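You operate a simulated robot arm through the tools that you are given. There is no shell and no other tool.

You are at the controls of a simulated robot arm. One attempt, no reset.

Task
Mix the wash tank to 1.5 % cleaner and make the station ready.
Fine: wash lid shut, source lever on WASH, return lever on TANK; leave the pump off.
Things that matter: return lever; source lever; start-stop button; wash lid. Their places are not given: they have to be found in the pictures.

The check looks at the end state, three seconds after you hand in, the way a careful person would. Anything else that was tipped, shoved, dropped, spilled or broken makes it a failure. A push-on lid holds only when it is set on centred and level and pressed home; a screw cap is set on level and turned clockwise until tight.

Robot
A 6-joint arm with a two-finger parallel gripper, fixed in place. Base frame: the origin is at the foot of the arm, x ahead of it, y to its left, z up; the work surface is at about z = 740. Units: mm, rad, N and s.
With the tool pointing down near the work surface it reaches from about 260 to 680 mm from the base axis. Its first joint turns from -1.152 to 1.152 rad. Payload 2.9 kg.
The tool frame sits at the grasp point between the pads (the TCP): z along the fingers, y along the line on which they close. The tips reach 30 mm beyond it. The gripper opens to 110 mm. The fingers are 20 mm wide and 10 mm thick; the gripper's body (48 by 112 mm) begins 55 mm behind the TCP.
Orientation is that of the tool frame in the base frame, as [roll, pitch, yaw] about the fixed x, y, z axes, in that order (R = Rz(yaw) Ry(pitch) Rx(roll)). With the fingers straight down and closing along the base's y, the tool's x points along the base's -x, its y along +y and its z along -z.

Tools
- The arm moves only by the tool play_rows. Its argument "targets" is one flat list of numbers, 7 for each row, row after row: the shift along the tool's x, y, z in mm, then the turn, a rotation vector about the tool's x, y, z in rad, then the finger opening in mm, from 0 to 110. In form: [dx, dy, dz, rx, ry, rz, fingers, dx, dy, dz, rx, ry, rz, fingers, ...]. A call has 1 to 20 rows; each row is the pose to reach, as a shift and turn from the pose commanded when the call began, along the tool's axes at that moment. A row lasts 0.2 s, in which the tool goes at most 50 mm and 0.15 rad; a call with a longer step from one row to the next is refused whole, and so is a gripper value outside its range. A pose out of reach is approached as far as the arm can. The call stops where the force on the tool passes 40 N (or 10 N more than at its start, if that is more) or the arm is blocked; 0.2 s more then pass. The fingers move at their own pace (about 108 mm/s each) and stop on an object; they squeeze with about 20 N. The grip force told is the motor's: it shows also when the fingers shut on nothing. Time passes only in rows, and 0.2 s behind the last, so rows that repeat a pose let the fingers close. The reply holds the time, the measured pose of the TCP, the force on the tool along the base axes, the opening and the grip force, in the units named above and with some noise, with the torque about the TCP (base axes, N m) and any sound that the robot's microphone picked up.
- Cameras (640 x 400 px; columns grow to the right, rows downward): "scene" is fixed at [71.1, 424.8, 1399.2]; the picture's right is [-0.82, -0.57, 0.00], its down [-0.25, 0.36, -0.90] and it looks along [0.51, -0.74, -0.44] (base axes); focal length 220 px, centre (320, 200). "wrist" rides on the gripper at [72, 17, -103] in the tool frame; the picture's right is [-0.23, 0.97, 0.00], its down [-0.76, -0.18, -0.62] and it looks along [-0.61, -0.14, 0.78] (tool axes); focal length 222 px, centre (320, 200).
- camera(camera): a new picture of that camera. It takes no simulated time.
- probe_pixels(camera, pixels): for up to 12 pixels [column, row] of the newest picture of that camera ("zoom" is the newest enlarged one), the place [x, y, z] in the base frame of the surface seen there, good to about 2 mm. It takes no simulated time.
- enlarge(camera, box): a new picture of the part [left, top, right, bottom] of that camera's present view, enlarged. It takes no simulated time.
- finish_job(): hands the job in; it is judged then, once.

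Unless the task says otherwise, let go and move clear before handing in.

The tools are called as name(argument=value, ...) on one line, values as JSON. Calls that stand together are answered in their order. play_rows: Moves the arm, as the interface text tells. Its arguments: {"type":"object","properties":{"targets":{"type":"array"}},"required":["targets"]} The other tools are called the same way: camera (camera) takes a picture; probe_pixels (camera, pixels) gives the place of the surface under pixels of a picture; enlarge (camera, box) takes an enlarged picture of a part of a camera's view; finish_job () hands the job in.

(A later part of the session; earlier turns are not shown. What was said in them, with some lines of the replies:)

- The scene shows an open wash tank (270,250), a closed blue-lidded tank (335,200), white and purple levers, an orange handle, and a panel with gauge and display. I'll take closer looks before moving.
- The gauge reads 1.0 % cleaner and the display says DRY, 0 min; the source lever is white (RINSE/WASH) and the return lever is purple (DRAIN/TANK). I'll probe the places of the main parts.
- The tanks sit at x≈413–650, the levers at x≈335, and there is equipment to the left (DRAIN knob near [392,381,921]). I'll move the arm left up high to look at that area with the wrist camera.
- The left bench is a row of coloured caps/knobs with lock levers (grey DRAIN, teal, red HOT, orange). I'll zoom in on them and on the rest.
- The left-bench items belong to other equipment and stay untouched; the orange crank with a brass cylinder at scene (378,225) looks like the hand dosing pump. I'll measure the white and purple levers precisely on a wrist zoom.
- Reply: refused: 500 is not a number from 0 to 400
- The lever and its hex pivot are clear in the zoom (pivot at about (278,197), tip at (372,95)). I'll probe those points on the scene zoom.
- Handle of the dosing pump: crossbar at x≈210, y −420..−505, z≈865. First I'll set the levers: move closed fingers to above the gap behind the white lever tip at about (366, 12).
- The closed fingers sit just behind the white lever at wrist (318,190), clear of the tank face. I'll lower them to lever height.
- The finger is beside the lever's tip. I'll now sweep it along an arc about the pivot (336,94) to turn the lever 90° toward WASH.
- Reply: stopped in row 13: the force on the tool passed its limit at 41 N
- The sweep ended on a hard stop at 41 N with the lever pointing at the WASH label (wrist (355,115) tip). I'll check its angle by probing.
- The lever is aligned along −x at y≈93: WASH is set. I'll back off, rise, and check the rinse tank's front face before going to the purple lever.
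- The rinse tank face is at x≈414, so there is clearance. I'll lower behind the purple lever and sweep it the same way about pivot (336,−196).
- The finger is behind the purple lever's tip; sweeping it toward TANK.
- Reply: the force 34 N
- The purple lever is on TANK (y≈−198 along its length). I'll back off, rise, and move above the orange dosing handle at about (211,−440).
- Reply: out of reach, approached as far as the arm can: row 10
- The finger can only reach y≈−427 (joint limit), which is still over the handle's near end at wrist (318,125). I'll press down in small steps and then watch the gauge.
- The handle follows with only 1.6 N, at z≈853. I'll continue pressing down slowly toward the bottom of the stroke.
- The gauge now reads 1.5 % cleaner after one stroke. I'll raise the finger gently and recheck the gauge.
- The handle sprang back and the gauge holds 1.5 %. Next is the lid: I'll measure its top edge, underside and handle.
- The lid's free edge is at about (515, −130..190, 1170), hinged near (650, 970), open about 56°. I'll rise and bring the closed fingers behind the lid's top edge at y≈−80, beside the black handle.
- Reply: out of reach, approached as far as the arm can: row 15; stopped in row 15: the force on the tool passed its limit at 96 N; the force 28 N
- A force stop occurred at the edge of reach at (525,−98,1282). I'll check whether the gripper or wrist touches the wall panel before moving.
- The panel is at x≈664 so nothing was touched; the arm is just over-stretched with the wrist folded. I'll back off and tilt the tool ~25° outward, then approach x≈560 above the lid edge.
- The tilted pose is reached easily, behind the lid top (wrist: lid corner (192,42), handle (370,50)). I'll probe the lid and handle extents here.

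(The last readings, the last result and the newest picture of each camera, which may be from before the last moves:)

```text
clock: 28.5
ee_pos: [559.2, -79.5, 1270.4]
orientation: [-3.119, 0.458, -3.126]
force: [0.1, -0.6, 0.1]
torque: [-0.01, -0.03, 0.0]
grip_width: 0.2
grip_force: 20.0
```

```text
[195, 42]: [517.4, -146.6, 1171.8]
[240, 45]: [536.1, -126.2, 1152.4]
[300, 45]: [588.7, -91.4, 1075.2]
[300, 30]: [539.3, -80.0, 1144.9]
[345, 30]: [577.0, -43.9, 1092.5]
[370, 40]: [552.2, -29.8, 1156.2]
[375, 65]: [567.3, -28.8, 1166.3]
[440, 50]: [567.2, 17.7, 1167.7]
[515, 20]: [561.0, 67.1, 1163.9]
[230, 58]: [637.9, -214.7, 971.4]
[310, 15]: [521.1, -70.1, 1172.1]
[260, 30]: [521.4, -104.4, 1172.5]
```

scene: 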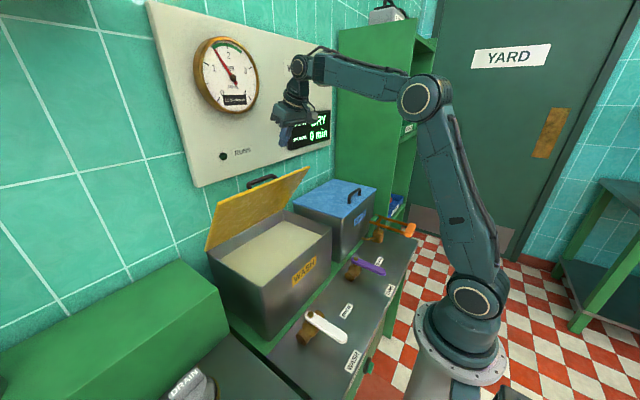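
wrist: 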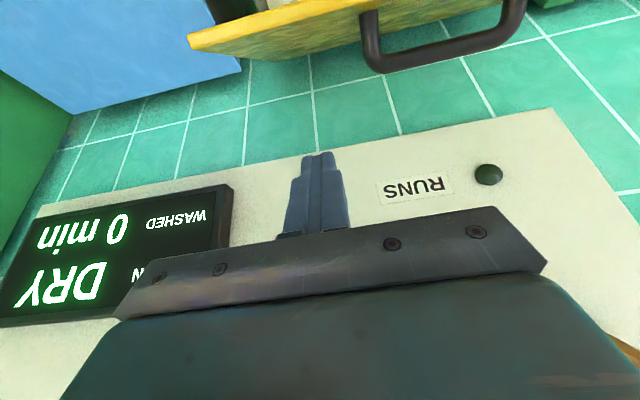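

The outer lid face is clear at y≈−80 (handle starts at y≈−30). I'll lower behind the lid, contact it and begin rotating it down about 10°.

play_rows(targets=[20, 0, 38, 0, 0, 0, 0, 40.6, 0, 75.2, 0, 0, 0, 0, 52, 0, 73.5, 0, 0, 0, 0, 63, 0, 71.8, 0, 0, 0, 0, 72, 0, 73.2, 0, 0, 0, 0, 81, 0, 74.6, 0, 0, 0, 0, 90, 0, 76.8, 0, 0, 0, 0, 98.5, 0, 78.9, 0, 0, 0, 0])

camera(camera="scene")

camera(camera="wrist")

enlarge(camera="scene", box=[190, 120, 350, 260])

```text
clock: 30.3
ee_pos: [505.1, -82.2, 1158.0]
orientation: [-3.117, 0.458, -3.124]
force: [1.6, 0.1, 0.6]
torque: [0.04, 0.01, -0.01]
grip_width: 0.5
grip_force: 20.0
```

```text
taken
```

scene: 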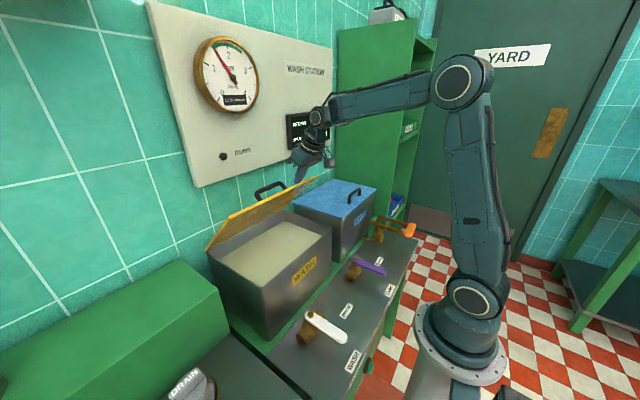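

```text
taken
```

wrist: 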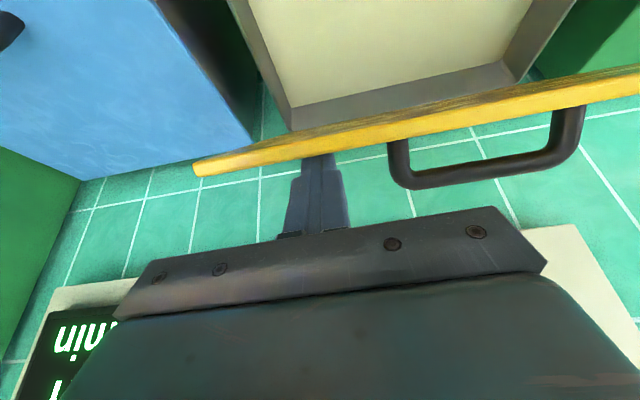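

```text
2.86 times, centred on (270, 190) of scene
```

zoom: 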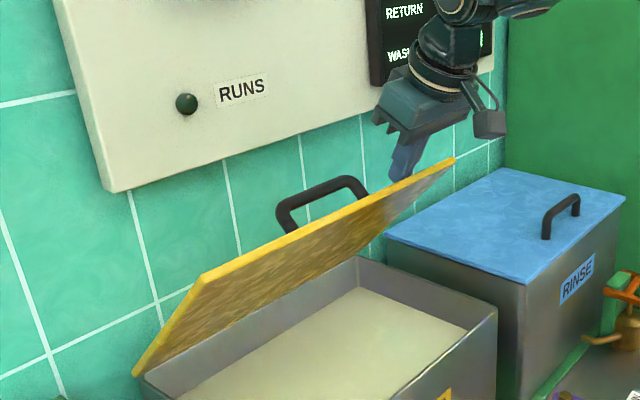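

The lid follows the finger with under 2 N. I'll continue the arc down to about 10°.

play_rows(targets=[8.7, 0, 3.9, 0, 0, 0, 0, 17.4, 0, 7.8, 0, 0, 0, 0, 25.6, 0, 11.4, 0, 0, 0, 0, 33.9, 0, 15.1, 0, 0, 0, 0, 42, 0, 19.4, 0, 0, 0, 0, 49.9, 0, 23.8, 0, 0, 0, 0, 57.4, 0, 28.7, 0, 0, 0, 0, 64.7, 0, 33.8, 0, 0, 0, 0, 72, 0, 39.4, 0, 0, 0, 0, 79, 0, 45.1, 0, 0, 0, 0, 85.6, 0, 51.3, 0, 0, 0, 0, 92, 0, 57.7, 0, 0, 0, 0, 98, 0, 64.4, 0, 0, 0, 0, 103.8, 0, 71.2, 0, 0, 0, 0])

camera(camera="wrist")

enlarge(camera="scene", box=[190, 140, 350, 280])

```text
clock: 33.3
ee_pos: [443.3, -85.6, 1047.5]
orientation: [-3.12, 0.458, -3.124]
force: [0.1, 0.0, -0.2]
torque: [0.02, 0.06, -0.01]
grip_width: 0.2
grip_force: 20.0
```

```text
taken
```

wrist: 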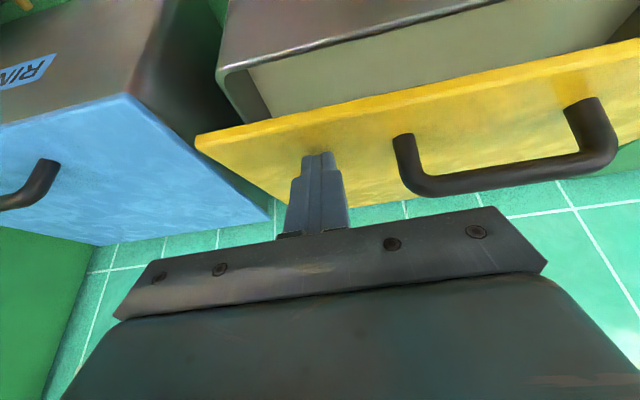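

```text
2.86 times, centred on (270, 210) of scene
```

zoom: 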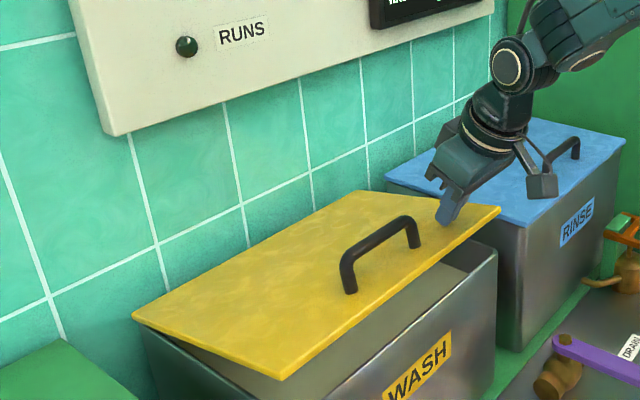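

The lid is at about 10°. I'll press it on down until it meets the rim.

play_rows(targets=[5, 0, 7, 0, 0, 0, 0, 10.3, 0, 14.1, 0, 0, 0, 0, 15, 0, 21.8, 0, 0, 0, 0, 19.7, 0, 29.6, 0, 0, 0, 0, 21.4, 0, 33.1, 0, 0, 0, 0, 23.1, 0, 36.6, 0, 0, 0, 0, 25, 0, 40.6, 0, 0, 0, 0, 27.1, 0, 44.6, 0, 0, 0, 0])

camera(camera="wrist")

enlarge(camera="scene", box=[190, 160, 350, 300])

```text
clock: 35.1
ee_pos: [441.4, -86.9, 1002.9]
orientation: [-3.117, 0.472, -3.122]
force: [-1.2, 0.2, 3.5]
torque: [-0.01, 0.03, 0.04]
grip_width: 0.0
grip_force: 20.3
stopped in row 8: the force on the tool passed its limit at 47 N (the readings are from after the stop); the commanded pose is now the measured one
```

```text
taken
```

wrist: 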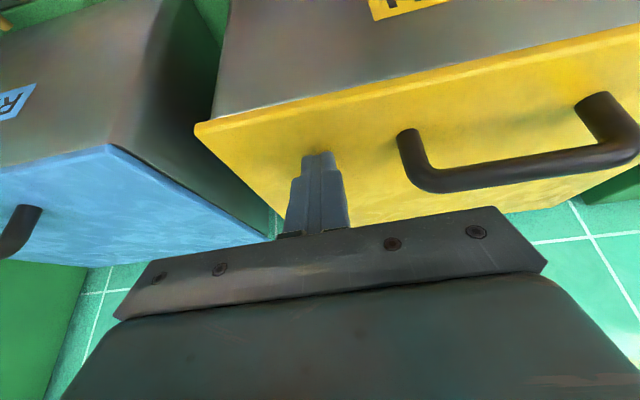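

```text
2.86 times, centred on (270, 230) of scene
```

zoom: 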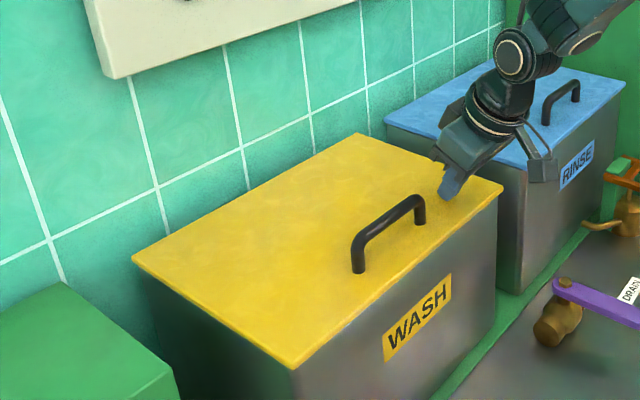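

The lid has met the rim with a 47 N stop. I'll lift away and verify the whole station.

play_rows(targets=[-13, 0, -27, 0, 0, 0, 0, -30, 0, -62, 0, 0, 0, 0, -48, 0, -98, 0, 0, 0, 0, -48, 0, -140, 0, 0, 0, 0, -48, 0, -185, 0, 0, 0, 0, -48, 0, -230, 0, 0, 0, 0, -48, 0, -270, 0, 0, 0, 0])

camera(camera="scene")

probe_pixels(camera="scene", pixels=[[262, 287], [240, 260], [275, 250], [305, 228], [285, 210], [230, 245], [310, 225], [330, 205]])

enlarge(camera="scene", box=[180, 30, 340, 170])

enlarge(camera="scene", box=[200, 180, 340, 320])

enlarge(camera="scene", box=[280, 200, 440, 380])

```text
clock: 36.7
ee_pos: [361.5, -83.0, 1266.5]
orientation: [-3.115, 0.471, -3.122]
force: [0.2, 0.2, 0.0]
torque: [-0.01, -0.04, 0.02]
grip_width: 0.0
grip_force: 20.3
```

```text
taken
```

scene: 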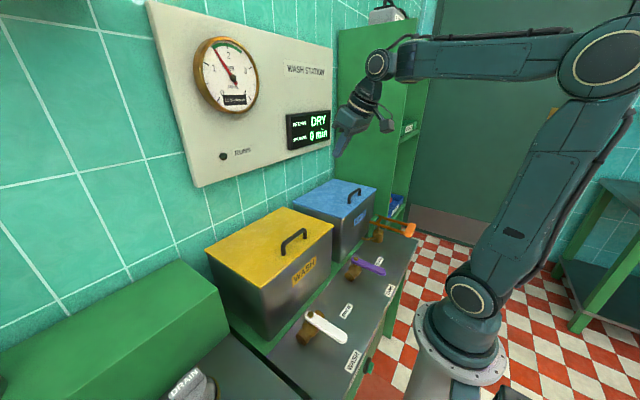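

```text
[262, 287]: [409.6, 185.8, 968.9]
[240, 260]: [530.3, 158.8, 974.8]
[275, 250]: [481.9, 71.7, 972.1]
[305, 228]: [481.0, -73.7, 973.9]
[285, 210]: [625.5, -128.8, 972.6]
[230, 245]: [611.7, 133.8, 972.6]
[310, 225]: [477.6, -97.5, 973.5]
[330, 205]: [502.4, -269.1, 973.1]
```

```text
2.86 times, centred on (260, 100) of scene
```

zoom: 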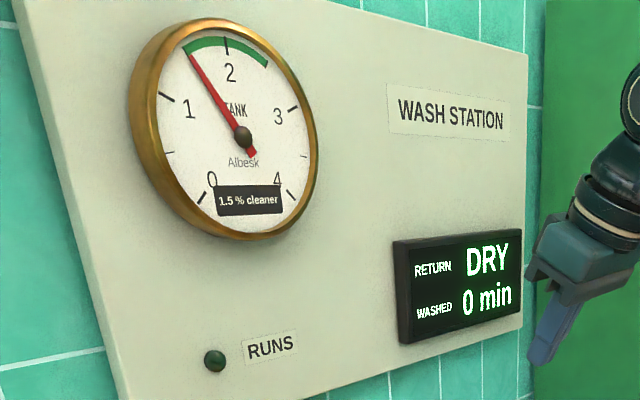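

```text
2.86 times, centred on (270, 250) of scene
```

zoom: 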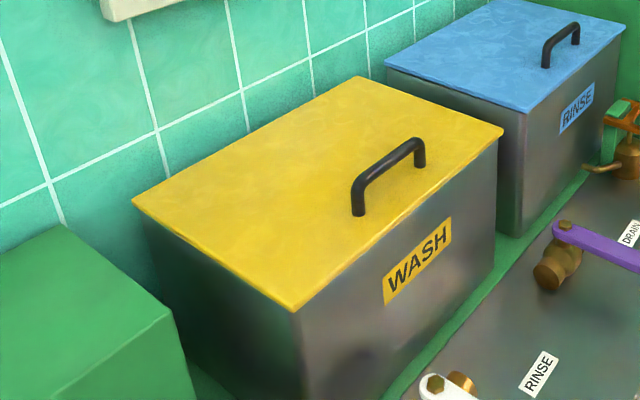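

```text
2.22 times, centred on (360, 290) of scene
```

zoom: 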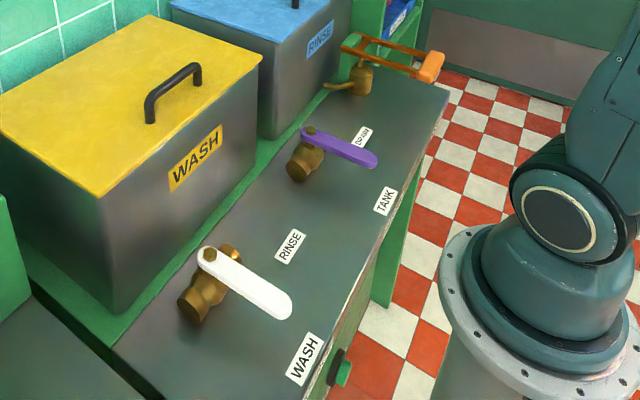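

The lid is flat at z≈973, the gauge reads 1.5 %, and the RUNS lamp is dark. I'll do one last probe on both levers for their final angles.

probe_pixels(camera="zoom", pixels=[[311, 131], [340, 146], [368, 158], [208, 254], [240, 280], [275, 305]])

```text
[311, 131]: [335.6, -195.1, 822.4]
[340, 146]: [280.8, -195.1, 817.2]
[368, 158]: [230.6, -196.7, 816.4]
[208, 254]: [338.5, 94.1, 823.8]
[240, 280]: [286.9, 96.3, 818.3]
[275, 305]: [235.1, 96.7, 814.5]
```

Both levers lie straight along −x at their pivots' y (−196 on TANK, 95 on WASH). The lid is shut, the gauge reads 1.5 %, the pump is off and the arm is clear, so I'm handing in.

finish_job()

```text
The job is handed in.
```

I mixed the wash tank to 1.5 % cleaner, set the station as asked, and handed the job in. I don't have the check's result.

- **Cleaner:** one stroke of the orange dosing handle took the gauge from 1.0 % to 1.5 %. The handle sprang back on its own.
- **Source lever:** it is on WASH, turned until it met its stop.
- **Return lever:** it is on TANK, turned the full quarter turn.
- **Wash lid:** it is shut and level on the rim, and I pressed it down until the arm stopped at 47 N.
- **Pump:** I never touched the start-stop button, and the RUNS lamp is dark.

While moving up to the lid, the arm overreached and stopped at 96 N. From the pictures and measured positions, the gripper and wrist were well clear of the wall panel and display. I backed off and approached again with the gripper tilted. I saw nothing moved or spilled in the later pictures.
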